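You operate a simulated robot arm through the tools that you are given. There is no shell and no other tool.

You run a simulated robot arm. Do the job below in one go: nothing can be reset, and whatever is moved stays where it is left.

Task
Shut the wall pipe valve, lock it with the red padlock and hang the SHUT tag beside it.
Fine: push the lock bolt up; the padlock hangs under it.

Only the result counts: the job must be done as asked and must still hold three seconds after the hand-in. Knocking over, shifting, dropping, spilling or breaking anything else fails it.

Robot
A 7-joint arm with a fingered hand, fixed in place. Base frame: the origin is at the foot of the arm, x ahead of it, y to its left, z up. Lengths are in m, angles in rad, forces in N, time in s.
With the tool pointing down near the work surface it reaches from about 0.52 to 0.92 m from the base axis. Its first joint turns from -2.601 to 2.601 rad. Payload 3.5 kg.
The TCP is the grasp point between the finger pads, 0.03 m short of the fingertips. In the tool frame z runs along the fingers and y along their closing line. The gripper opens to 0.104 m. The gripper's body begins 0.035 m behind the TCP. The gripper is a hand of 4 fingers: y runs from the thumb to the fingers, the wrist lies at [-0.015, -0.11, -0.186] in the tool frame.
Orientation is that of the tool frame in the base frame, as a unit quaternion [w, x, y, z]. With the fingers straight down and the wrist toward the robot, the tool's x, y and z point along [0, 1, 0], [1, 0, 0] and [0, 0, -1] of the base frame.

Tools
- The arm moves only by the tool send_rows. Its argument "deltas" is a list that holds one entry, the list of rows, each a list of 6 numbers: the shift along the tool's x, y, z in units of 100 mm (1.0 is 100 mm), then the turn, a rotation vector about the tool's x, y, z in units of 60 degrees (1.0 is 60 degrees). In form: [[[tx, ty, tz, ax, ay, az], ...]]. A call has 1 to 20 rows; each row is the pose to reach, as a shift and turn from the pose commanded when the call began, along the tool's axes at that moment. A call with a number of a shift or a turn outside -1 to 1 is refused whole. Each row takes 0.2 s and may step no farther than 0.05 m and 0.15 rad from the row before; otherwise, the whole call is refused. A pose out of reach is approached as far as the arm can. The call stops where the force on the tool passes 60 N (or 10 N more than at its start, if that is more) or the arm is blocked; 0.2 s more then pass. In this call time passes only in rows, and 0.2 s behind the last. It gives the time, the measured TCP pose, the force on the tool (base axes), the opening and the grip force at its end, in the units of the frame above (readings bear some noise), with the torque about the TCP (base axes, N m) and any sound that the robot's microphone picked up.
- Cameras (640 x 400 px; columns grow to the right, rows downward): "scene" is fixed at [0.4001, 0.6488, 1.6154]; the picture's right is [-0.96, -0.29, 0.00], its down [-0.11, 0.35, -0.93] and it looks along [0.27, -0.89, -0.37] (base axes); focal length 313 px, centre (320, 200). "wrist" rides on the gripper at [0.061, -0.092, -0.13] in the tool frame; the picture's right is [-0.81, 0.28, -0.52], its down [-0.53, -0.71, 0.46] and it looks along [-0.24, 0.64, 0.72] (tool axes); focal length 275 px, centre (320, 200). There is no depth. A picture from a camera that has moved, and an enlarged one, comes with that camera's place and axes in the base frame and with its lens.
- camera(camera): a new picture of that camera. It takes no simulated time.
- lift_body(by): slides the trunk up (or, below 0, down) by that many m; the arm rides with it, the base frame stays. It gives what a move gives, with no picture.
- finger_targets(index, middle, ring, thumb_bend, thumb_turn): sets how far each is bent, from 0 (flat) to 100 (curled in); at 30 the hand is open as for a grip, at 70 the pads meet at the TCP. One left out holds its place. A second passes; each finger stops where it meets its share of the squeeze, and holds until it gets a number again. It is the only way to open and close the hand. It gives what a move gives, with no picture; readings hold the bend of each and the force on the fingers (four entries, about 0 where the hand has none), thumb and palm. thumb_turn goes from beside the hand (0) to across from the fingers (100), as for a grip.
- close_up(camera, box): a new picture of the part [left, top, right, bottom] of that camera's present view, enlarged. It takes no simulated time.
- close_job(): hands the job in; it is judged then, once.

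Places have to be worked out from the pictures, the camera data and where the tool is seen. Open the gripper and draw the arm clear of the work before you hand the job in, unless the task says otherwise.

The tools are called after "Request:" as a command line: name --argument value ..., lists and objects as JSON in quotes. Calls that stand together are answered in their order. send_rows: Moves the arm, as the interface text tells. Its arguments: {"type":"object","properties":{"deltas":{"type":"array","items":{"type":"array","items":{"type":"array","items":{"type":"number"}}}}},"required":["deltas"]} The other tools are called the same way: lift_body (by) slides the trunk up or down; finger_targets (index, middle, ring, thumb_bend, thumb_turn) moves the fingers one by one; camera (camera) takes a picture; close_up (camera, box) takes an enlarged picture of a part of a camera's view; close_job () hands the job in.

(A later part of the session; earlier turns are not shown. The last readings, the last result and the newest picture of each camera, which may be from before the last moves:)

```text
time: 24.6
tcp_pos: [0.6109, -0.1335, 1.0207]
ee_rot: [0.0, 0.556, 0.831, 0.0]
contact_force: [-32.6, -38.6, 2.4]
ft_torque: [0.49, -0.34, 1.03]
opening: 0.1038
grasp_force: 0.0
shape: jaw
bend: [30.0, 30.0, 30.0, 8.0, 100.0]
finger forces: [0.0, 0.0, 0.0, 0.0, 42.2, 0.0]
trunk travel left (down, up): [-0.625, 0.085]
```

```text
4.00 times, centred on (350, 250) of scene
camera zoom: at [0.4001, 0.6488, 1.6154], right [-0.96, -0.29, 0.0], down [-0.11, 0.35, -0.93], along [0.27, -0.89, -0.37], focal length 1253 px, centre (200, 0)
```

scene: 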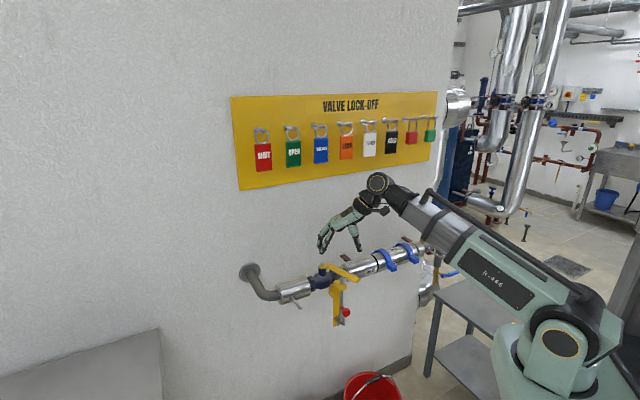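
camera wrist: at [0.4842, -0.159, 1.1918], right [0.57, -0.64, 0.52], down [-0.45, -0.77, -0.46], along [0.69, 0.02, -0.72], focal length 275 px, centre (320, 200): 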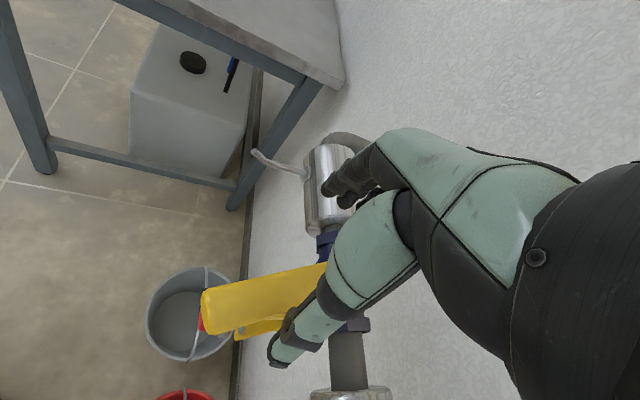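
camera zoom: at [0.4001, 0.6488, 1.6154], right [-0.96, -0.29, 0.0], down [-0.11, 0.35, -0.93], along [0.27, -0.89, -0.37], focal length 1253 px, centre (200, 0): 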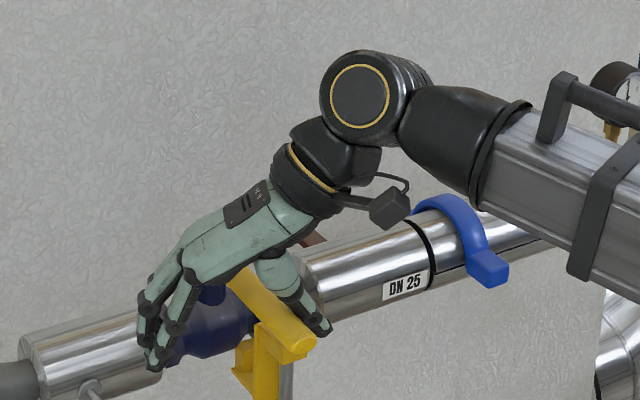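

Force jumped to about 50 N: the handle is at its closed stop. I back the thumb off along the opposite direction and then go up clear.

Request:
send_rows --deltas '[[[-0.06, -0.09, 0, 0, 0, 0], [-0.12, -0.18, 0, 0, 0, 0], [-0.18, -0.25, 0, 0, 0, 0]]]'

Request:
send_rows --deltas '[[[0, 0, -0.2, 0, 0, 0], [0, 0, -0.4, 0, 0, 0], [0, 0, -0.6, 0, 0, 0], [0, 0, -0.8, 0, 0, 0], [0, 0, -1.0, 0, 0, 0]]]'

Request:
camera --camera "wrist"

Request:
close_up --camera "scene" --box '[300, 240, 380, 335]'

```text
time: 25.4
tcp_pos: [0.5987, -0.1561, 1.0184]
ee_rot: [0.0, 0.555, 0.832, 0.001]
contact_force: [-0.2, 0.1, -0.9]
ft_torque: [0.0, -0.01, -0.02]
opening: 0.1037
grasp_force: 0.0
shape: jaw
bend: [30.0, 30.0, 30.0, 30.0, 98.0]
finger forces: [0.0, 0.0, 0.0, 0.0, 0.0, 0.1]
trunk travel left (down, up): [-0.625, 0.085]
```

```text
time: 26.6
tcp_pos: [0.6009, -0.1555, 1.1207]
ee_rot: [0.001, 0.555, 0.832, 0.0]
contact_force: [-0.1, 0.4, 0.6]
ft_torque: [0.0, 0.01, 0.0]
opening: 0.1036
grasp_force: 0.1
shape: jaw
bend: [30.0, 30.0, 30.0, 30.0, 98.0]
finger forces: [0.0, 0.0, 0.1, 0.1, 0.0, 0.1]
trunk travel left (down, up): [-0.625, 0.085]
```

```text
taken
camera wrist: at [0.4936, -0.1351, 1.25], right [0.57, -0.64, 0.52], down [-0.45, -0.77, -0.46], along [0.69, 0.02, -0.72], focal length 275 px, centre (320, 200)
```

wrist: 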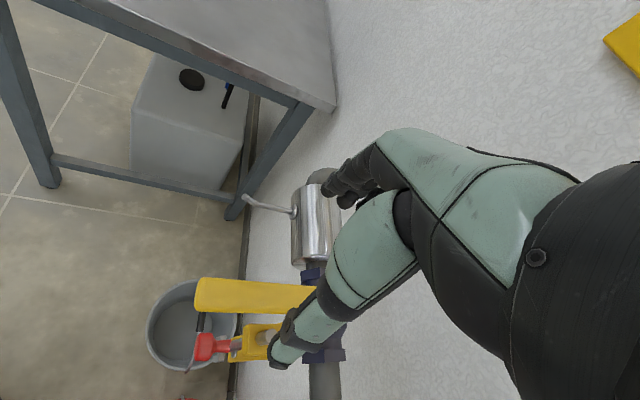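

```text
4.21 times, centred on (340, 288) of scene
camera zoom: at [0.4001, 0.6488, 1.6154], right [-0.96, -0.29, 0.0], down [-0.11, 0.35, -0.93], along [0.27, -0.89, -0.37], focal length 1319 px, centre (236, -168)
```

zoom: 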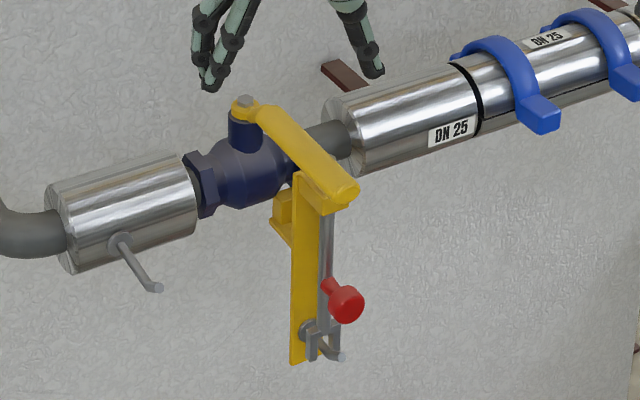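

The valve handle is shut. Next I need a hand pose pointing at the wall (for the knob, padlock and tag), so I move to free space in front of the wall, at about (0.70,-0.10,1.25), and turn the closing line along the wall.

Request:
send_rows --deltas '[[[0.02, 0.19, -0.22, 0, 0, 0], [0.04, 0.38, -0.44, 0, 0, 0], [0.065, 0.565, -0.65, 0, 0, 0]]]'

Request:
send_rows --deltas '[[[0.02, 0.19, -0.22, 0, 0, -0.123], [0.04, 0.38, -0.44, 0, 0, -0.246], [0.065, 0.565, -0.65, 0, 0, -0.37]]]'

```text
time: 27.4
tcp_pos: [0.6473, -0.1283, 1.1846]
ee_rot: [0.0, 0.555, 0.832, 0.0]
contact_force: [0.1, 0.7, 0.4]
ft_torque: [0.02, -0.02, 0.0]
opening: 0.1039
grasp_force: 0.1
shape: jaw
bend: [30.0, 30.0, 30.0, 30.0, 98.0]
finger forces: [0.1, 0.0, 0.0, 0.0, 0.0, 0.0]
trunk travel left (down, up): [-0.625, 0.085]
```

```text
time: 28.2
tcp_pos: [0.6966, -0.0993, 1.2508]
ee_rot: [-0.001, 0.383, 0.924, 0.0]
contact_force: [-0.4, -0.1, 0.0]
ft_torque: [-0.01, 0.0, -0.01]
opening: 0.104
grasp_force: 0.0
shape: jaw
bend: [30.0, 30.0, 30.0, 30.0, 98.0]
finger forces: [0.0, 0.0, 0.0, 0.0, 0.0, 0.0]
trunk travel left (down, up): [-0.625, 0.085]
```

Now I pitch the hand up about its closing axis so the fingers swing from down toward the wall, first 56°.

Request:
send_rows --deltas '[[[0, 0, 0, 0, -0.133, 0], [0, 0, 0, 0, -0.267, 0], [0, 0, 0, 0, -0.4, 0], [0, 0, 0, 0, -0.533, 0], [0, 0, 0, 0, -0.667, 0], [0, 0, 0, 0, -0.8, 0], [0, 0, 0, 0, -0.933, 0]]]'

Request:
camera --camera "scene"

Request:
camera --camera "wrist"

```text
time: 29.9
tcp_pos: [0.6981, -0.0999, 1.2508]
ee_rot: [0.434, 0.339, 0.815, -0.18]
contact_force: [0.8, 0.4, 0.7]
ft_torque: [0.02, 0.0, -0.03]
opening: 0.104
grasp_force: 0.1
shape: jaw
bend: [30.0, 30.0, 30.0, 30.0, 98.0]
finger forces: [0.1, 0.0, 0.0, 0.0, 0.0, 0.1]
trunk travel left (down, up): [-0.625, 0.085]
```

```text
taken
```

scene: 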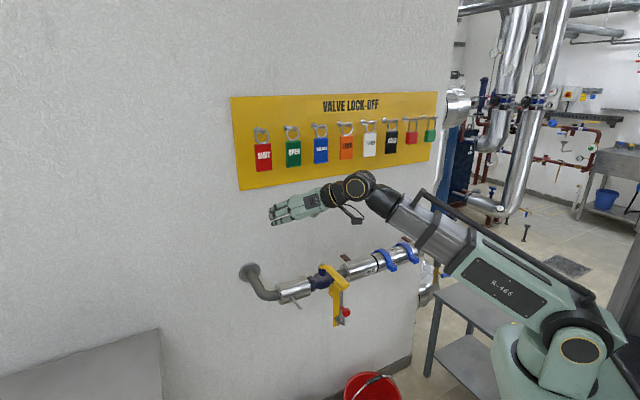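

```text
taken
camera wrist: at [0.5343, -0.0636, 1.2722], right [0.21, 0.18, 0.96], down [-0.03, -0.98, 0.19], along [0.98, -0.07, -0.2], focal length 275 px, centre (320, 200)
```

wrist: 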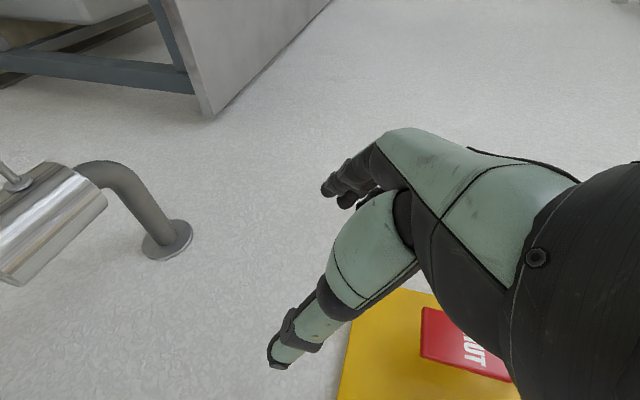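

That works without limits. I continue the remaining 34° so that the fingers point straight at the wall.

Request:
send_rows --deltas '[[[0, 0, 0, 0, -0.115, 0], [0, 0, 0, 0, -0.23, 0], [0, 0, 0, 0, -0.345, 0], [0, 0, 0, 0, -0.46, 0], [0, 0, 0, 0, -0.567, 0]]]'

Request:
camera --camera "scene"

Request:
camera --camera "wrist"

```text
time: 31.1
tcp_pos: [0.6983, -0.0998, 1.2504]
ee_rot: [0.653, 0.272, 0.652, -0.272]
contact_force: [-0.6, 0.6, 0.4]
ft_torque: [-0.01, -0.02, 0.01]
opening: 0.1039
grasp_force: 0.0
shape: jaw
bend: [30.0, 30.0, 30.0, 30.0, 98.0]
finger forces: [0.0, 0.0, 0.0, 0.1, 0.0, 0.0]
trunk travel left (down, up): [-0.625, 0.085]
```

```text
taken
```

scene: 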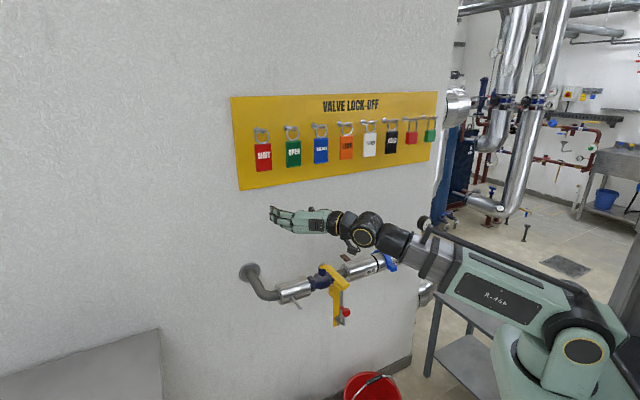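

```text
taken
camera wrist: at [0.5434, -0.0729, 1.188], right [-0.17, 0.56, 0.81], down [-0.19, -0.83, 0.53], along [0.97, -0.06, 0.25], focal length 275 px, centre (320, 200)
```

wrist: 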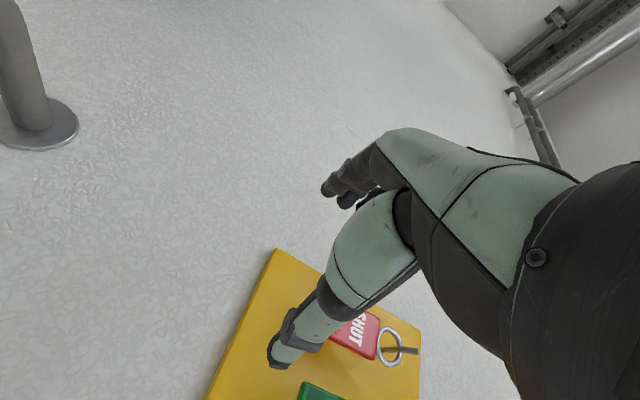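

The wall-pointing pose is reached (tool x down, y along the wall, z into it). Since I'm just under the SHUT tag, I take it first: raise the trunk and partly close the fingers so they fit between neighbouring tags.

Request:
lift_body --by 0.08

Request:
finger_targets --index 42 --middle 42 --ring 42 --thumb_bend 42

Request:
camera --camera "wrist"

Request:
close_up --camera "scene" --box '[230, 110, 390, 250]'

```text
time: 32.2
tcp_pos: [0.6994, -0.0998, 1.3293]
ee_rot: [0.653, 0.272, 0.653, -0.272]
contact_force: [0.0, -0.2, -0.2]
ft_torque: [0.04, -0.01, 0.04]
opening: 0.1038
grasp_force: 0.0
shape: jaw
bend: [30.0, 30.0, 30.0, 30.0, 98.0]
finger forces: [0.0, 0.0, 0.1, 0.0, 0.1, 0.0]
trunk travel left (down, up): [-0.705, 0.005]
```

```text
time: 33.2
tcp_pos: [0.6984, -0.1009, 1.3295]
ee_rot: [0.653, 0.271, 0.653, -0.272]
contact_force: [-0.9, -0.4, 0.4]
ft_torque: [-0.03, -0.01, -0.03]
opening: 0.0734
grasp_force: 0.1
shape: fingers
bend: [42.0, 42.0, 42.0, 42.0, 98.0]
finger forces: [0.0, 0.0, 0.0, 0.0, 0.0, 0.1]
trunk travel left (down, up): [-0.705, 0.005]
```

```text
taken
camera wrist: at [0.5433, -0.0729, 1.2681], right [-0.17, 0.56, 0.81], down [-0.19, -0.83, 0.53], along [0.97, -0.06, 0.24], focal length 275 px, centre (320, 200)
```

wrist: 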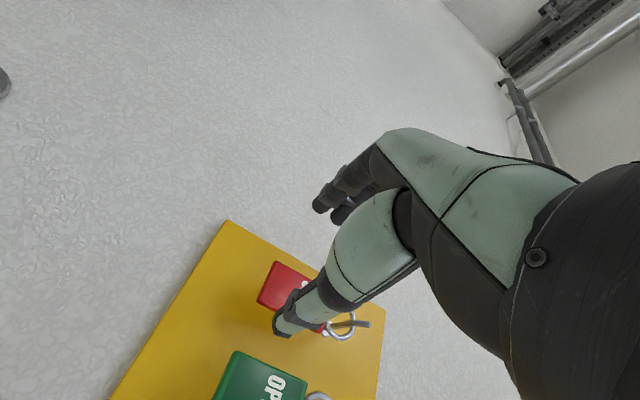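

```text
2.86 times, centred on (310, 180) of scene
camera zoom: at [0.4001, 0.6488, 1.6154], right [-0.96, -0.29, 0.0], down [-0.11, 0.35, -0.93], along [0.27, -0.89, -0.37], focal length 895 px, centre (349, 257)
```

zoom: 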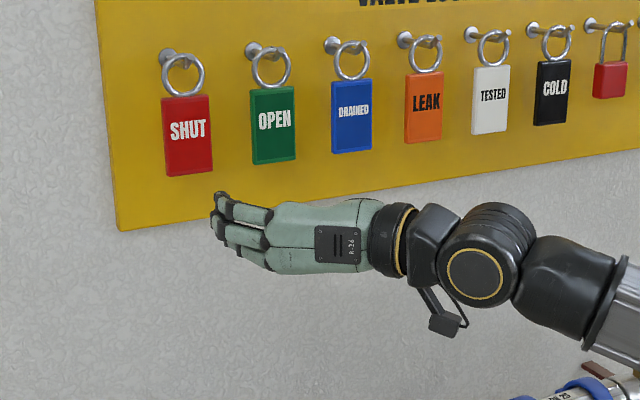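

Opening is 0.073 m. I go to a standoff in front of the SHUT tag (U≈0.453, z≈1.382), fingertips still short of the tag.

Request:
send_rows --deltas '[[[-0.25, 0.15, 0.0, 0, 0, 0], [-0.525, 0.308, 0.1, 0, 0, 0], [-0.525, 0.308, 0.45, 0, 0, 0], [-0.525, 0.308, 0.7, 0, 0, 0]]]'

Request:
camera --camera "wrist"

Request:
close_up --camera "scene" --box '[230, 110, 350, 210]'

```text
time: 34.2
tcp_pos: [0.7698, -0.1283, 1.3829]
ee_rot: [0.653, 0.272, 0.653, -0.271]
contact_force: [0.3, -1.3, -0.3]
ft_torque: [-0.04, 0.02, 0.0]
opening: 0.0736
grasp_force: 0.0
shape: fingers
bend: [42.0, 42.0, 42.0, 42.0, 98.0]
finger forces: [0.0, 0.0, 0.0, 0.0, 0.0, 0.0]
trunk travel left (down, up): [-0.705, 0.005]
```

```text
taken
camera wrist: at [0.6147, -0.1004, 1.3212], right [-0.17, 0.56, 0.81], down [-0.18, -0.83, 0.53], along [0.97, -0.06, 0.24], focal length 275 px, centre (320, 200)
```

wrist: 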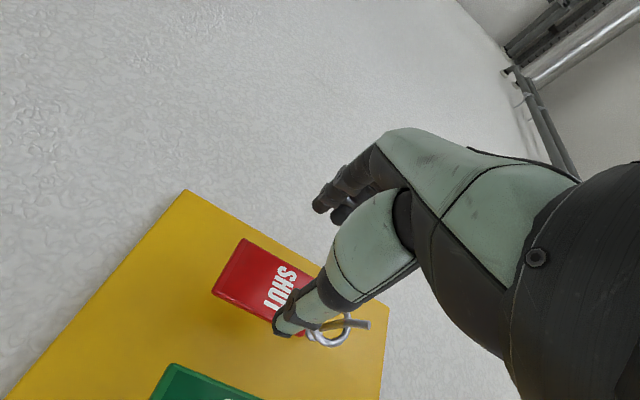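

```text
4.00 times, centred on (290, 160) of scene
camera zoom: at [0.4001, 0.6488, 1.6154], right [-0.96, -0.29, 0.0], down [-0.11, 0.35, -0.93], along [0.27, -0.89, -0.37], focal length 1253 px, centre (440, 360)
```

zoom: 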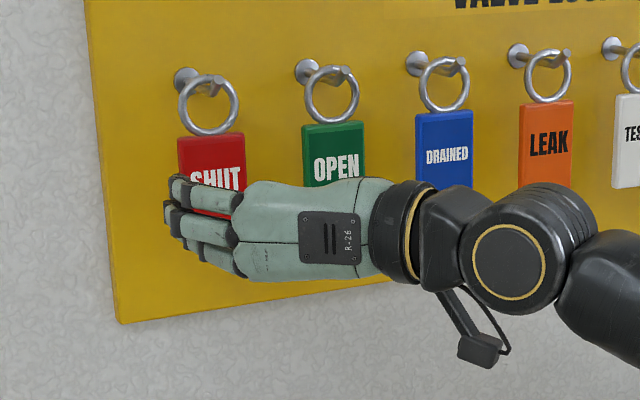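

The tag spans U≈0.424–0.475 in the wrist view, so its centre is about U=0.451. I shift 2.5 mm and advance 60 mm, then check.

Request:
send_rows --deltas '[[[0, -0.025, 0.2, 0, 0, 0], [0, -0.025, 0.4, 0, 0, 0], [0, -0.025, 0.6, 0, 0, 0]]]'

Request:
camera --camera "wrist"

Request:
close_up --camera "scene" --box '[230, 110, 350, 210]'

```text
time: 35.0
tcp_pos: [0.8108, -0.1725, 1.3817]
ee_rot: [0.653, 0.272, 0.653, -0.271]
contact_force: [0.5, 0.7, 0.2]
ft_torque: [-0.01, 0.03, 0.01]
opening: 0.0731
grasp_force: 0.0
shape: fingers
bend: [42.0, 42.0, 42.0, 42.0, 98.0]
finger forces: [0.0, 0.0, 0.0, 0.1, 0.0, 0.0]
trunk travel left (down, up): [-0.705, 0.005]
```

```text
taken
camera wrist: at [0.6554, -0.1451, 1.3203], right [-0.17, 0.56, 0.81], down [-0.18, -0.83, 0.53], along [0.97, -0.06, 0.24], focal length 275 px, centre (320, 200)
```

wrist: 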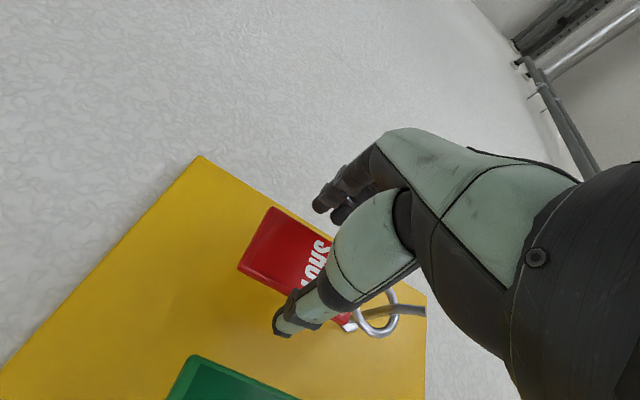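

```text
4.00 times, centred on (290, 160) of scene
camera zoom: at [0.4001, 0.6488, 1.6154], right [-0.96, -0.29, 0.0], down [-0.11, 0.35, -0.93], along [0.27, -0.89, -0.37], focal length 1253 px, centre (440, 360)
```

zoom: 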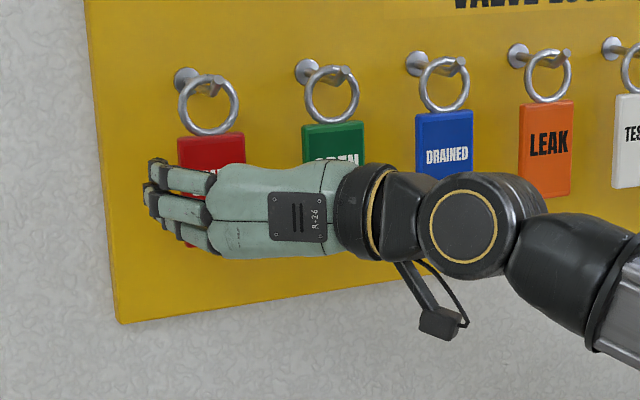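

Two views put the tag face at N≈-0.737 and its centre at U≈0.4525; the TCP is at N=-0.695. I advance 40 mm more so the pads sit at the tag's edges.

Request:
send_rows --deltas '[[[0, 0.01, 0.2, 0, 0, 0], [0, 0.01, 0.4, 0, 0, 0]]]'

Request:
close_up --camera "wrist" --box '[220, 150, 460, 350]'

Request:
close_up --camera "scene" --box '[240, 115, 310, 185]'

```text
time: 35.6
tcp_pos: [0.8389, -0.2002, 1.3838]
ee_rot: [0.653, 0.273, 0.653, -0.272]
contact_force: [-0.5, 1.1, 0.5]
ft_torque: [0.02, -0.02, -0.02]
opening: 0.0733
grasp_force: 0.1
shape: fingers
bend: [42.0, 42.0, 42.0, 42.0, 98.0]
finger forces: [0.0, 0.0, 0.1, 0.1, 0.0, 0.0]
trunk travel left (down, up): [-0.705, 0.005]
```

```text
2.00 times, centred on (340, 250) of wrist
camera zoom: at [0.6832, -0.1722, 1.3227], right [-0.17, 0.56, 0.81], down [-0.19, -0.83, 0.53], along [0.97, -0.06, 0.24], focal length 551 px, centre (280, 100)
```

zoom: 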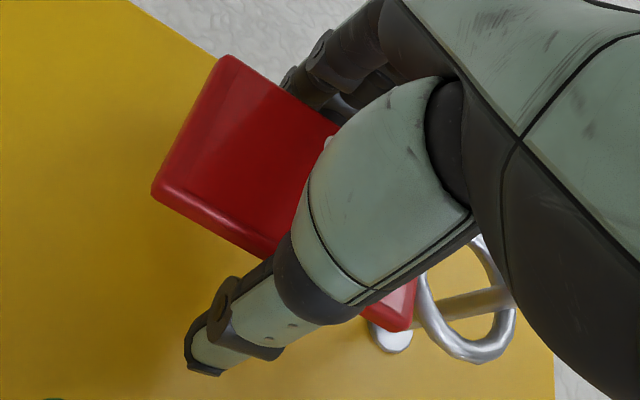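

```text
5.71 times, centred on (275, 150) of scene
camera zoom: at [0.4001, 0.6488, 1.6154], right [-0.96, -0.29, 0.0], down [-0.11, 0.35, -0.93], along [0.27, -0.89, -0.37], focal length 1790 px, centre (577, 486)
```

zoom: 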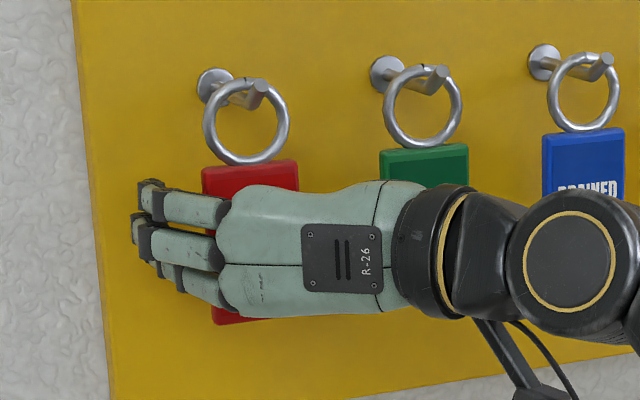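

The tag's edges lie between the thumb and fingers. I close the hand on it.

Request:
finger_targets --index 60 --middle 60 --ring 60 --thumb_bend 60

Request:
close_up --camera "wrist" --box '[220, 150, 460, 350]'

Request:
close_up --camera "scene" --box '[240, 115, 310, 185]'

```text
time: 36.6
tcp_pos: [0.839, -0.1988, 1.3837]
ee_rot: [0.653, 0.271, 0.653, -0.272]
contact_force: [-0.3, 0.2, 1.3]
ft_torque: [0.01, -0.04, 0.0]
opening: 0.0439
grasp_force: 8.0
shape: fingers
bend: [53.0, 60.0, 60.0, 55.0, 97.0]
finger forces: [7.7, 0.1, 0.3, 0.0, 8.0, 0.0]
trunk travel left (down, up): [-0.705, 0.005]
```

```text
2.00 times, centred on (340, 250) of wrist
camera zoom: at [0.6827, -0.1719, 1.3228], right [-0.17, 0.56, 0.81], down [-0.19, -0.83, 0.53], along [0.97, -0.06, 0.24], focal length 551 px, centre (280, 100)
```

zoom: 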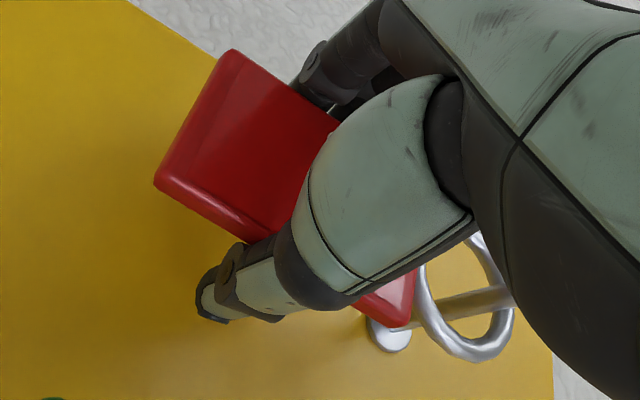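

```text
5.71 times, centred on (275, 150) of scene
camera zoom: at [0.4001, 0.6488, 1.6154], right [-0.96, -0.29, 0.0], down [-0.11, 0.35, -0.93], along [0.27, -0.89, -0.37], focal length 1790 px, centre (577, 486)
```

zoom: 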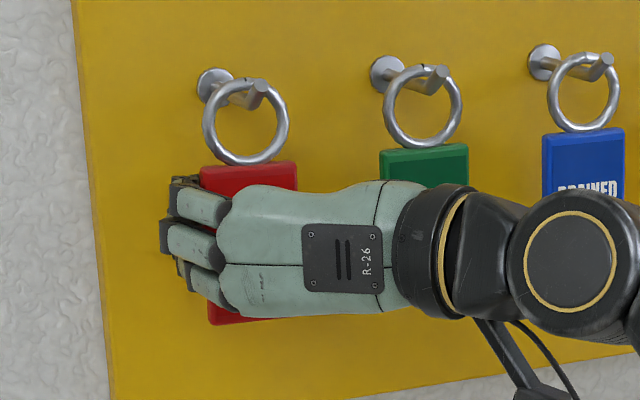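

Only the index and thumb report contact (about 8 N each); middle and ring went to 60 without force. I look closer before lifting.

Request:
close_up --camera "wrist" --box '[330, 160, 400, 220]'

Request:
close_up --camera "scene" --box '[250, 135, 290, 175]'

```text
6.67 times, centred on (365, 190) of wrist
camera zoom: at [0.6827, -0.1719, 1.3228], right [-0.17, 0.56, 0.81], down [-0.19, -0.83, 0.53], along [0.97, -0.06, 0.24], focal length 1835 px, centre (20, 267)
```

zoom: 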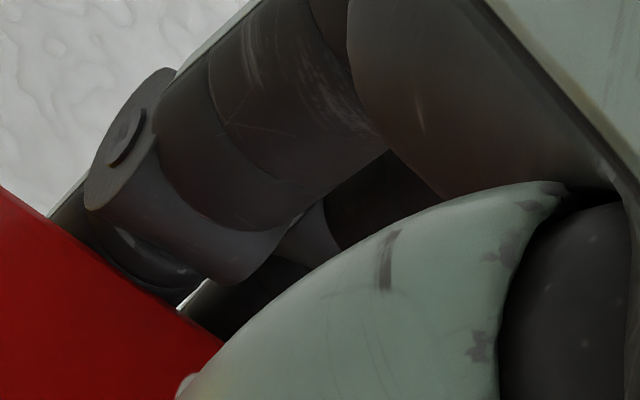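

```text
10.00 times, centred on (270, 155) of scene
camera zoom: at [0.4001, 0.6488, 1.6154], right [-0.96, -0.29, 0.0], down [-0.11, 0.35, -0.93], along [0.27, -0.89, -0.37], focal length 3132 px, centre (820, 650)
```

zoom: 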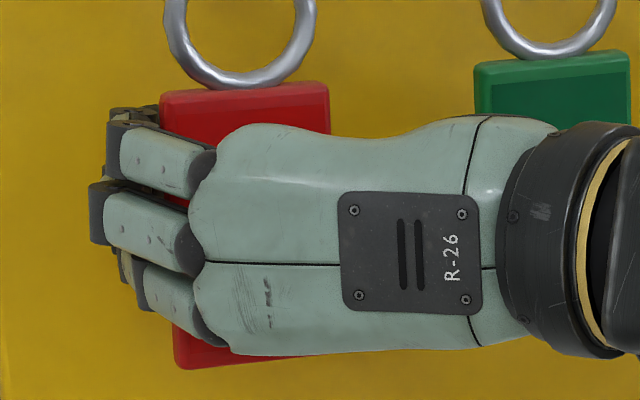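

I bend middle and ring further to see whether they meet the tag too.

Request:
finger_targets --middle 75 --ring 75

Request:
close_up --camera "scene" --box '[250, 135, 290, 175]'

Request:
close_up --camera "wrist" --box '[220, 150, 460, 350]'

```text
time: 37.6
tcp_pos: [0.8393, -0.1987, 1.3843]
ee_rot: [0.653, 0.271, 0.653, -0.272]
contact_force: [4.7, 2.6, 9.3]
ft_torque: [-0.21, 0.42, -0.05]
opening: 0.0435
grasp_force: 18.5
shape: fingers
bend: [58.0, 74.0, 74.0, 53.0, 98.0]
finger forces: [2.5, 6.2, 12.5, 0.0, 16.5, 0.1]
trunk travel left (down, up): [-0.705, 0.005]
```

```text
10.00 times, centred on (270, 155) of scene
camera zoom: at [0.4001, 0.6488, 1.6154], right [-0.96, -0.29, 0.0], down [-0.11, 0.35, -0.93], along [0.27, -0.89, -0.37], focal length 3132 px, centre (820, 650)
```

zoom: 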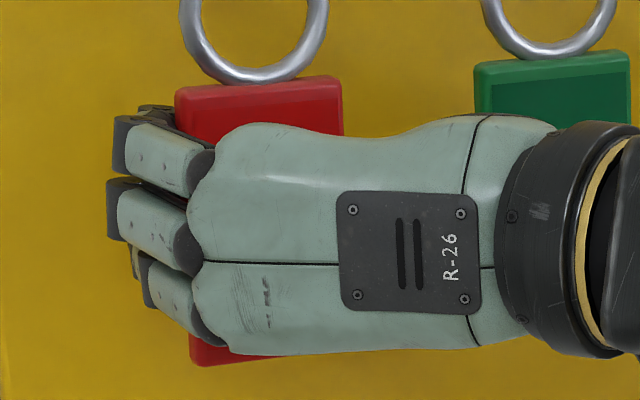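

```text
2.00 times, centred on (340, 250) of wrist
camera zoom: at [0.6828, -0.1711, 1.3231], right [-0.17, 0.56, 0.81], down [-0.19, -0.83, 0.53], along [0.97, -0.06, 0.24], focal length 551 px, centre (280, 100)
```

zoom: 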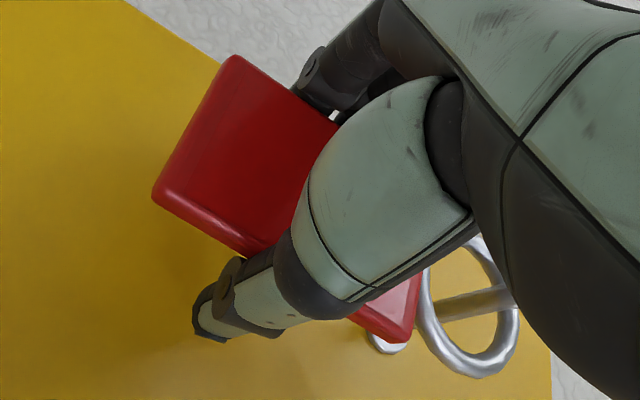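

Now all fingers hold it with about 18 N grip. I lift 18 mm so the ring clears the peg's upturned tip, then check.

Request:
send_rows --deltas '[[[-0.06, 0, 0, 0, 0, 0], [-0.12, 0, 0, 0, 0, 0], [-0.18, 0, 0, 0, 0, 0]]]'

Request:
close_up --camera "scene" --box '[250, 115, 300, 165]'

Request:
close_up --camera "wrist" --box '[220, 150, 460, 350]'

```text
time: 38.4
tcp_pos: [0.8384, -0.1995, 1.4003]
ee_rot: [0.653, 0.272, 0.653, -0.272]
contact_force: [0.2, 0.7, 0.9]
ft_torque: [0.0, -0.01, -0.02]
opening: 0.0439
grasp_force: 15.5
shape: fingers
bend: [58.0, 74.0, 74.0, 53.0, 94.0]
finger forces: [2.9, 4.5, 7.2, 0.1, 15.6, 0.1]
trunk travel left (down, up): [-0.705, 0.005]
```

```text
8.00 times, centred on (275, 140) of scene
camera zoom: at [0.4001, 0.6488, 1.6154], right [-0.96, -0.29, 0.0], down [-0.11, 0.35, -0.93], along [0.27, -0.89, -0.37], focal length 2506 px, centre (680, 680)
```

zoom: 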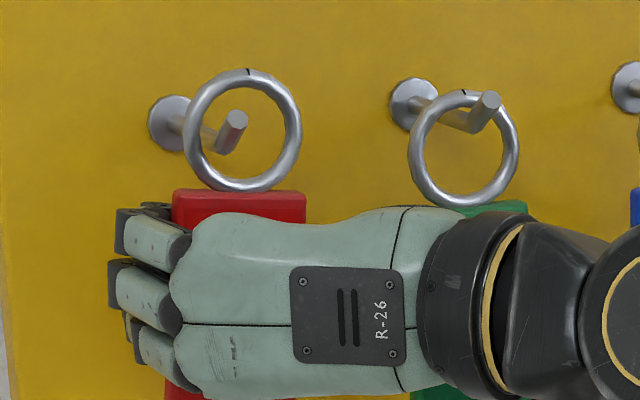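

```text
2.00 times, centred on (340, 250) of wrist
camera zoom: at [0.6835, -0.172, 1.339], right [-0.17, 0.56, 0.81], down [-0.19, -0.83, 0.53], along [0.97, -0.06, 0.24], focal length 551 px, centre (280, 100)
```

zoom: 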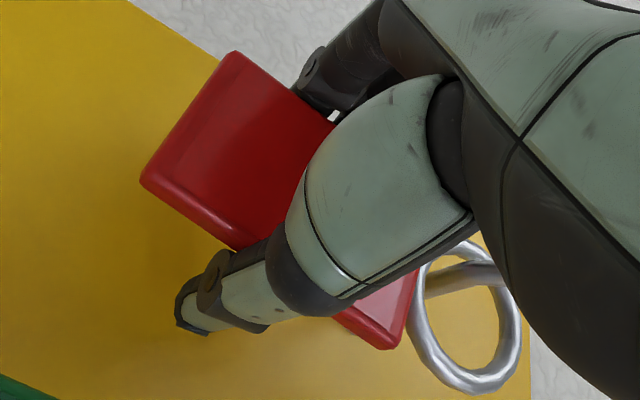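

The ring is lifted but sits about 10 mm to the right of the peg axis. I centre it (10 mm along +u, 5 mm up) before pulling off.

Request:
send_rows --deltas '[[[-0.02, 0.05, 0, 0, 0, 0], [-0.05, 0.1, 0, 0, 0, 0]]]'

Request:
close_up --camera "scene" --box '[250, 115, 300, 165]'

```text
time: 39.0
tcp_pos: [0.8464, -0.1931, 1.4065]
ee_rot: [0.653, 0.272, 0.653, -0.272]
contact_force: [-0.5, -0.4, 0.0]
ft_torque: [0.03, 0.0, 0.0]
opening: 0.0439
grasp_force: 15.3
shape: fingers
bend: [58.0, 74.0, 74.0, 53.0, 94.0]
finger forces: [2.9, 4.4, 7.1, 0.1, 15.6, 0.1]
trunk travel left (down, up): [-0.705, 0.005]
```

```text
8.00 times, centred on (275, 140) of scene
camera zoom: at [0.4001, 0.6488, 1.6154], right [-0.96, -0.29, 0.0], down [-0.11, 0.35, -0.93], along [0.27, -0.89, -0.37], focal length 2506 px, centre (680, 680)
```

zoom: 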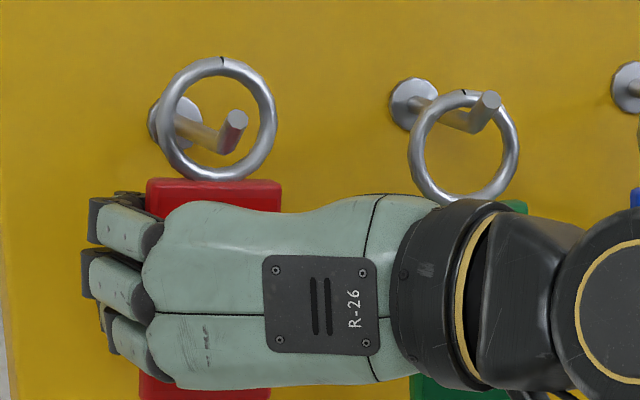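

Ring centre (U≈0.451, z≈1.4655) now lines up with the peg tip. I pull straight back 80 mm.

Request:
send_rows --deltas '[[[0, 0, -0.1, 0, 0, 0], [0, 0, -0.2, 0, 0, 0], [0, 0, -0.3, 0, 0, 0], [0, 0, -0.45, 0, 0, 0], [0, 0, -0.6, 0, 0, 0], [0, 0, -0.8, 0, 0, 0]]]'

Request:
camera --camera "scene"

Request:
close_up --camera "scene" --box '[230, 110, 330, 210]'

Request:
camera --camera "wrist"

```text
time: 40.4
tcp_pos: [0.7888, -0.1398, 1.4044]
ee_rot: [0.653, 0.272, 0.652, -0.272]
contact_force: [0.5, 0.7, -1.0]
ft_torque: [0.0, 0.01, -0.02]
opening: 0.044
grasp_force: 14.7
shape: fingers
bend: [58.0, 74.0, 74.0, 53.0, 94.0]
finger forces: [2.9, 4.4, 7.1, 0.1, 15.5, 0.1]
trunk travel left (down, up): [-0.705, 0.005]
```

```text
taken
```

scene: 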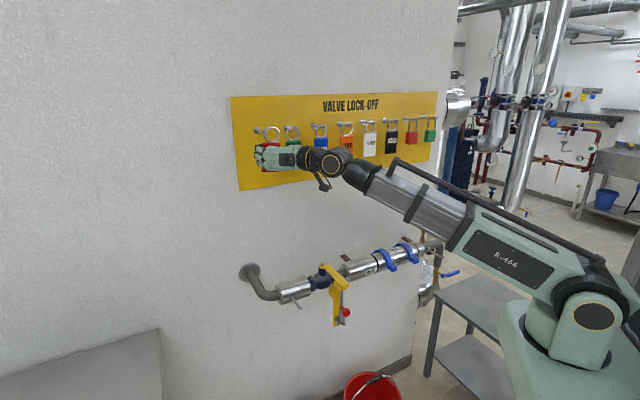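

```text
4.00 times, centred on (280, 160) of scene
camera zoom: at [0.4001, 0.6488, 1.6154], right [-0.96, -0.29, 0.0], down [-0.11, 0.35, -0.93], along [0.27, -0.89, -0.37], focal length 1253 px, centre (480, 360)
```

zoom: 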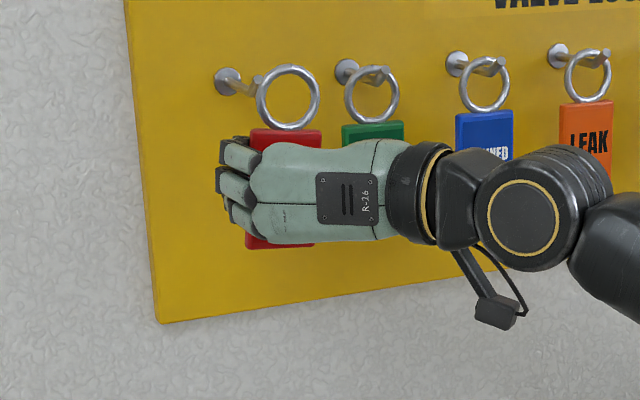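

```text
taken
camera wrist: at [0.6332, -0.1105, 1.3427], right [-0.17, 0.56, 0.81], down [-0.19, -0.83, 0.53], along [0.97, -0.06, 0.24], focal length 275 px, centre (320, 200)
```

wrist: 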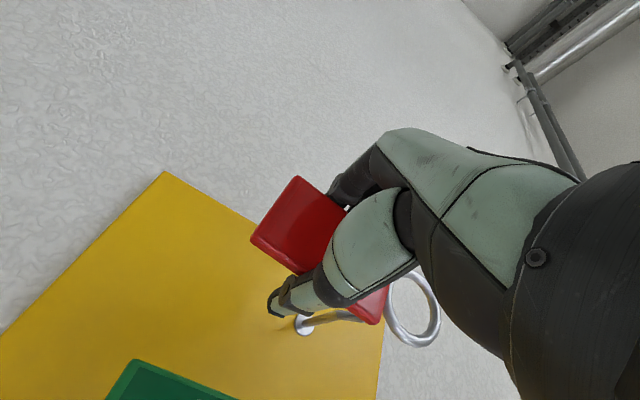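

The SHUT tag is off its peg, firmly held; its ring sits about 60 mm above and 11 mm to the -u side of the TCP. I retreat farther from the wall before lowering.

Request:
send_rows --deltas '[[[0, 0, -0.3, 0, 0, 0], [0, 0, -0.6, 0, 0, 0], [0, 0, -0.95, 0, 0, 0]]]'

Request:
send_rows --deltas '[[[0, 0, -0.3, 0, 0, 0], [0, 0, -0.6, 0, 0, 0], [0, 0, -0.9, 0, 0, 0]]]'

Request:
lift_body --by -0.25

Request:
camera --camera "scene"

Request:
camera --camera "wrist"

```text
time: 41.2
tcp_pos: [0.7215, -0.0685, 1.4063]
ee_rot: [0.653, 0.272, 0.652, -0.272]
contact_force: [0.3, 0.1, -0.4]
ft_torque: [0.0, 0.01, 0.0]
opening: 0.0439
grasp_force: 14.6
shape: fingers
bend: [58.0, 74.0, 74.0, 53.0, 94.0]
finger forces: [2.9, 4.3, 6.8, 0.0, 15.3, 0.0]
trunk travel left (down, up): [-0.705, 0.005]
```

```text
time: 42.0
tcp_pos: [0.6579, -0.0049, 1.4037]
ee_rot: [0.652, 0.272, 0.653, -0.272]
contact_force: [-0.7, 0.7, -0.2]
ft_torque: [-0.01, 0.01, 0.0]
opening: 0.0439
grasp_force: 14.0
shape: fingers
bend: [58.0, 75.0, 74.0, 53.0, 94.0]
finger forces: [3.1, 4.2, 6.7, 0.2, 15.1, 0.0]
trunk travel left (down, up): [-0.705, 0.005]
```

```text
time: 44.6
tcp_pos: [0.6581, -0.0042, 1.1539]
ee_rot: [0.653, 0.272, 0.653, -0.272]
contact_force: [0.1, -0.7, -0.1]
ft_torque: [-0.01, -0.01, -0.01]
opening: 0.0438
grasp_force: 14.4
shape: fingers
bend: [58.0, 75.0, 74.0, 53.0, 94.0]
finger forces: [3.0, 4.2, 6.6, 0.1, 15.1, 0.0]
trunk travel left (down, up): [-0.455, 0.255]
```

```text
taken
```

scene: 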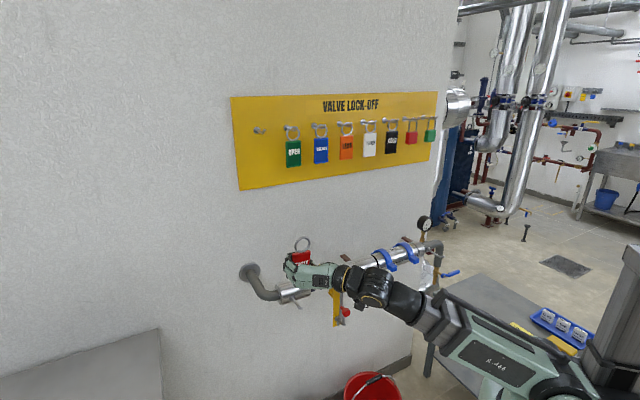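

```text
taken
camera wrist: at [0.5029, 0.0221, 1.0923], right [-0.17, 0.56, 0.81], down [-0.19, -0.83, 0.53], along [0.97, -0.06, 0.24], focal length 275 px, centre (320, 200)
```

wrist: 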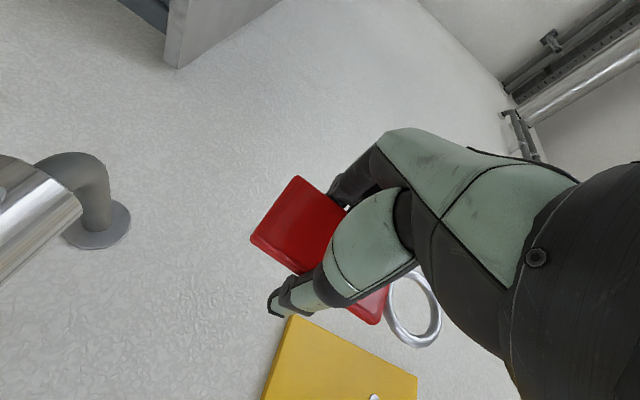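

Path is clear; I lower the trunk another 0.2 m and look at the pipe peg from the wrist.

Request:
lift_body --by -0.2

Request:
camera --camera "wrist"

Request:
close_up --camera "scene" --box '[250, 220, 370, 330]'

```text
time: 46.8
tcp_pos: [0.6587, -0.0051, 0.953]
ee_rot: [0.653, 0.273, 0.652, -0.272]
contact_force: [0.2, 0.3, 0.4]
ft_torque: [0.0, 0.02, -0.03]
opening: 0.0437
grasp_force: 14.2
shape: fingers
bend: [58.0, 75.0, 74.0, 53.0, 94.0]
finger forces: [2.9, 4.3, 6.8, 0.0, 15.0, 0.1]
trunk travel left (down, up): [-0.255, 0.455]
```

```text
taken
camera wrist: at [0.5029, 0.0221, 0.8922], right [-0.17, 0.56, 0.81], down [-0.19, -0.83, 0.53], along [0.97, -0.06, 0.24], focal length 275 px, centre (320, 200)
```

wrist: 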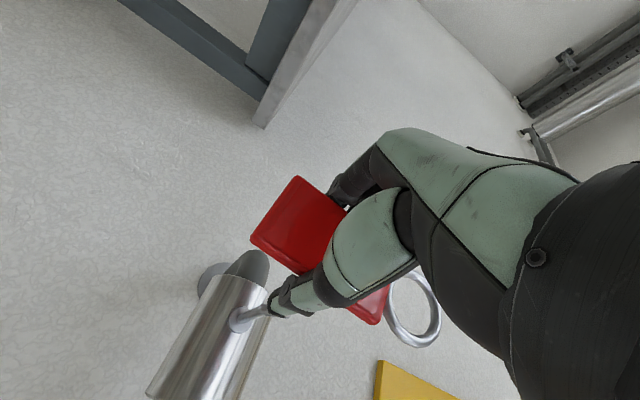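

```text
3.64 times, centred on (310, 275) of scene
camera zoom: at [0.4001, 0.6488, 1.6154], right [-0.96, -0.29, 0.0], down [-0.11, 0.35, -0.93], along [0.27, -0.89, -0.37], focal length 1139 px, centre (356, -73)
```

zoom: 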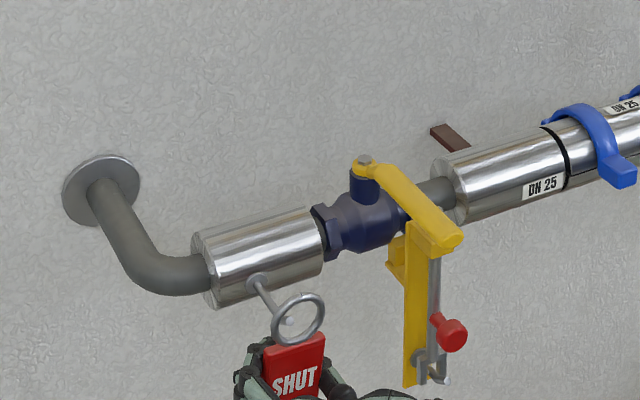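

Triangulated: peg base at (U=0.4315, N=-0.590, z=0.949), upturned tip at N≈-0.52, z≈0.960; the ring is at U=0.448, z≈1.014. I align the ring in front of the peg tip.

Request:
send_rows --deltas '[[[0.2, -0.06, 0, 0, 0, 0], [0.4, -0.12, 0, 0, 0, 0], [0.59, -0.172, 0, 0, 0, 0]]]'

Request:
close_up --camera "scene" --box '[270, 255, 340, 325]'

Request:
camera --camera "wrist"

```text
time: 47.6
tcp_pos: [0.6461, -0.0174, 0.895]
ee_rot: [0.653, 0.272, 0.652, -0.272]
contact_force: [-0.3, 0.6, -0.8]
ft_torque: [-0.01, -0.01, 0.03]
opening: 0.0438
grasp_force: 14.3
shape: fingers
bend: [58.0, 75.0, 74.0, 53.0, 94.0]
finger forces: [3.0, 4.1, 6.7, 0.0, 15.0, 0.0]
trunk travel left (down, up): [-0.255, 0.455]
```

```text
5.71 times, centred on (305, 290) of scene
camera zoom: at [0.4001, 0.6488, 1.6154], right [-0.96, -0.29, 0.0], down [-0.11, 0.35, -0.93], along [0.27, -0.89, -0.37], focal length 1790 px, centre (406, -314)
```

zoom: 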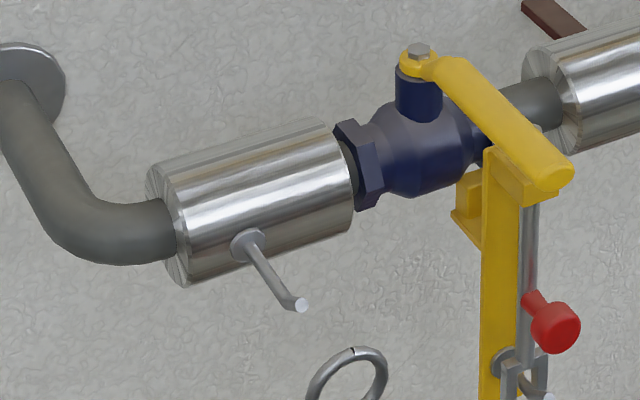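

```text
taken
camera wrist: at [0.4906, 0.0107, 0.8327], right [-0.17, 0.56, 0.81], down [-0.19, -0.83, 0.53], along [0.97, -0.06, 0.24], focal length 275 px, centre (320, 200)
```

wrist: 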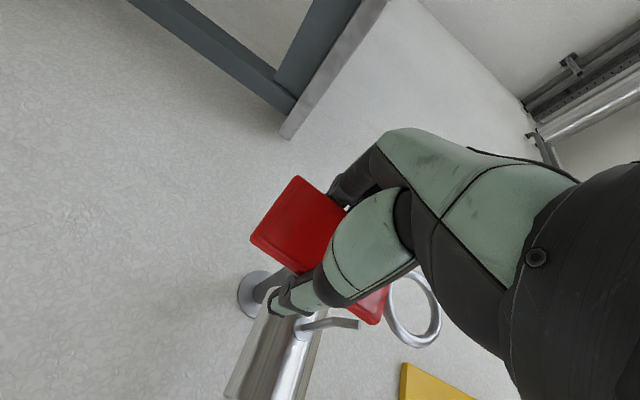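

Both the ring and the peg are visible from the wrist; I zoom to verify alignment before pushing on.

Request:
close_up --camera "wrist" --box '[280, 250, 460, 370]'

Request:
close_up --camera "scene" --box '[280, 280, 350, 350]'

```text
3.33 times, centred on (370, 310) of wrist
camera zoom: at [0.4906, 0.0107, 0.8327], right [-0.17, 0.56, 0.81], down [-0.19, -0.83, 0.53], along [0.97, -0.06, 0.24], focal length 918 px, centre (153, -167)
```

zoom: 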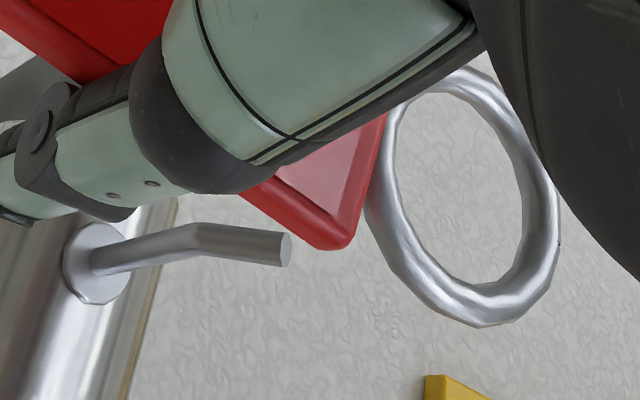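

```text
5.71 times, centred on (315, 315) of scene
camera zoom: at [0.4001, 0.6488, 1.6154], right [-0.96, -0.29, 0.0], down [-0.11, 0.35, -0.93], along [0.27, -0.89, -0.37], focal length 1790 px, centre (349, -457)
```

zoom: 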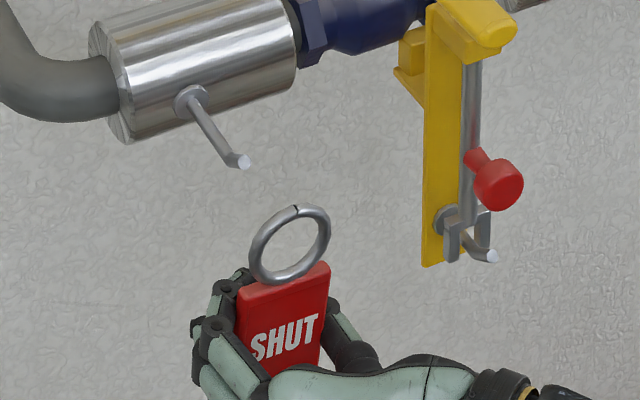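

Ring centre (U=0.432, z=0.955) is aligned with the peg tip (U=0.431, z=0.960). I advance toward the wall so the ring slides over the peg.

Request:
send_rows --deltas '[[[0, 0, 0.2, 0, 0, 0], [0, 0, 0.4, 0, 0, 0], [0, 0, 0.55, 0, 0, 0], [0, 0, 0.65, 0, 0, 0]]]'

Request:
close_up --camera "wrist" --box '[280, 250, 460, 370]'

Request:
close_up --camera "scene" --box '[275, 260, 345, 330]'

```text
time: 48.6
tcp_pos: [0.6918, -0.0649, 0.8941]
ee_rot: [0.653, 0.272, 0.653, -0.272]
contact_force: [0.2, 0.8, -0.3]
ft_torque: [0.0, 0.02, -0.01]
opening: 0.0437
grasp_force: 13.8
shape: fingers
bend: [58.0, 75.0, 74.0, 53.0, 94.0]
finger forces: [3.2, 4.1, 6.5, 0.0, 14.9, 0.0]
trunk travel left (down, up): [-0.255, 0.455]
```

```text
3.33 times, centred on (370, 310) of wrist
camera zoom: at [0.5365, -0.0372, 0.8328], right [-0.17, 0.56, 0.81], down [-0.19, -0.83, 0.53], along [0.97, -0.06, 0.24], focal length 918 px, centre (153, -167)
```

zoom: 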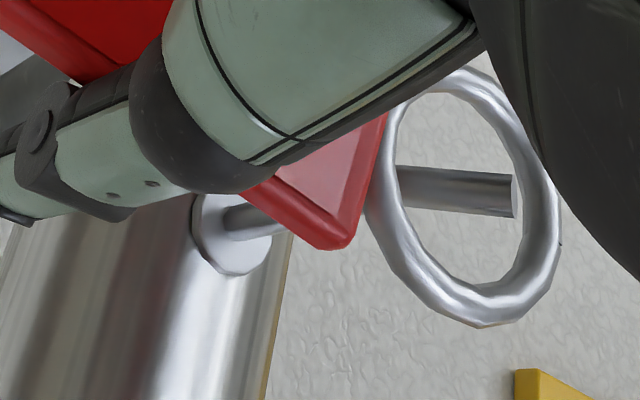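

```text
5.71 times, centred on (310, 295) of scene
camera zoom: at [0.4001, 0.6488, 1.6154], right [-0.96, -0.29, 0.0], down [-0.11, 0.35, -0.93], along [0.27, -0.89, -0.37], focal length 1790 px, centre (377, -343)
```

zoom: 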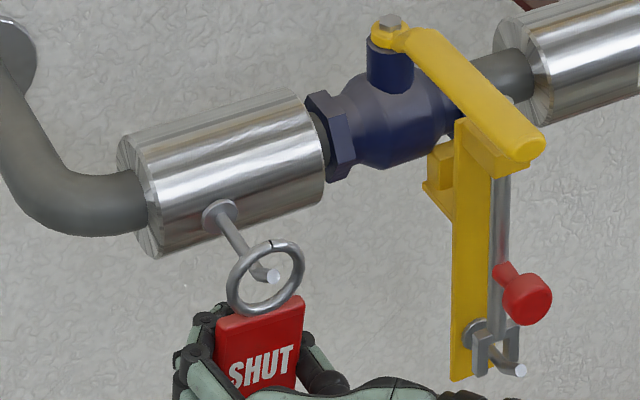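

The peg is now through the ring. I advance 30 mm more so the ring is behind the upturned tip.

Request:
send_rows --deltas '[[[0, 0, 0.1, 0, 0, 0], [0, 0, 0.2, 0, 0, 0], [0, 0, 0.3, 0, 0, 0]]]'

Request:
close_up --camera "wrist" --box '[280, 250, 460, 370]'

Request:
close_up --camera "scene" --box '[275, 255, 345, 325]'

```text
time: 49.4
tcp_pos: [0.7115, -0.0848, 0.8937]
ee_rot: [0.653, 0.271, 0.653, -0.272]
contact_force: [0.4, 0.4, -0.6]
ft_torque: [0.0, 0.01, -0.01]
opening: 0.0438
grasp_force: 14.6
shape: fingers
bend: [58.0, 75.0, 74.0, 53.0, 94.0]
finger forces: [3.1, 4.1, 6.5, 0.1, 14.8, 0.0]
trunk travel left (down, up): [-0.255, 0.455]
```

```text
3.33 times, centred on (370, 310) of wrist
camera zoom: at [0.5559, -0.0579, 0.8327], right [-0.17, 0.56, 0.81], down [-0.19, -0.83, 0.53], along [0.97, -0.06, 0.24], focal length 918 px, centre (153, -167)
```

zoom: 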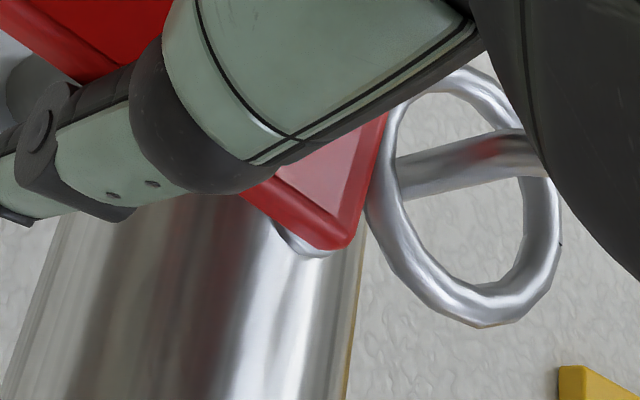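

```text
5.71 times, centred on (310, 290) of scene
camera zoom: at [0.4001, 0.6488, 1.6154], right [-0.96, -0.29, 0.0], down [-0.11, 0.35, -0.93], along [0.27, -0.89, -0.37], focal length 1790 px, centre (377, -314)
```

zoom: 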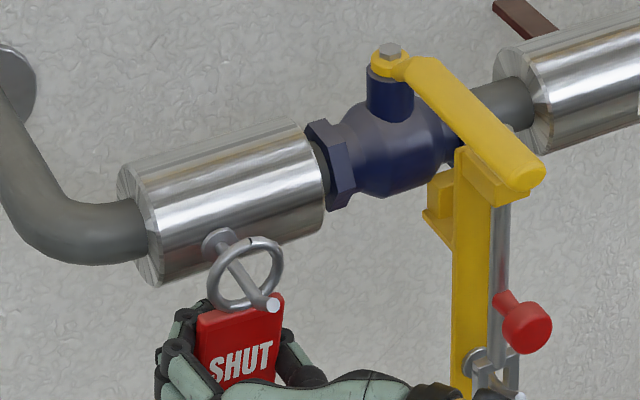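

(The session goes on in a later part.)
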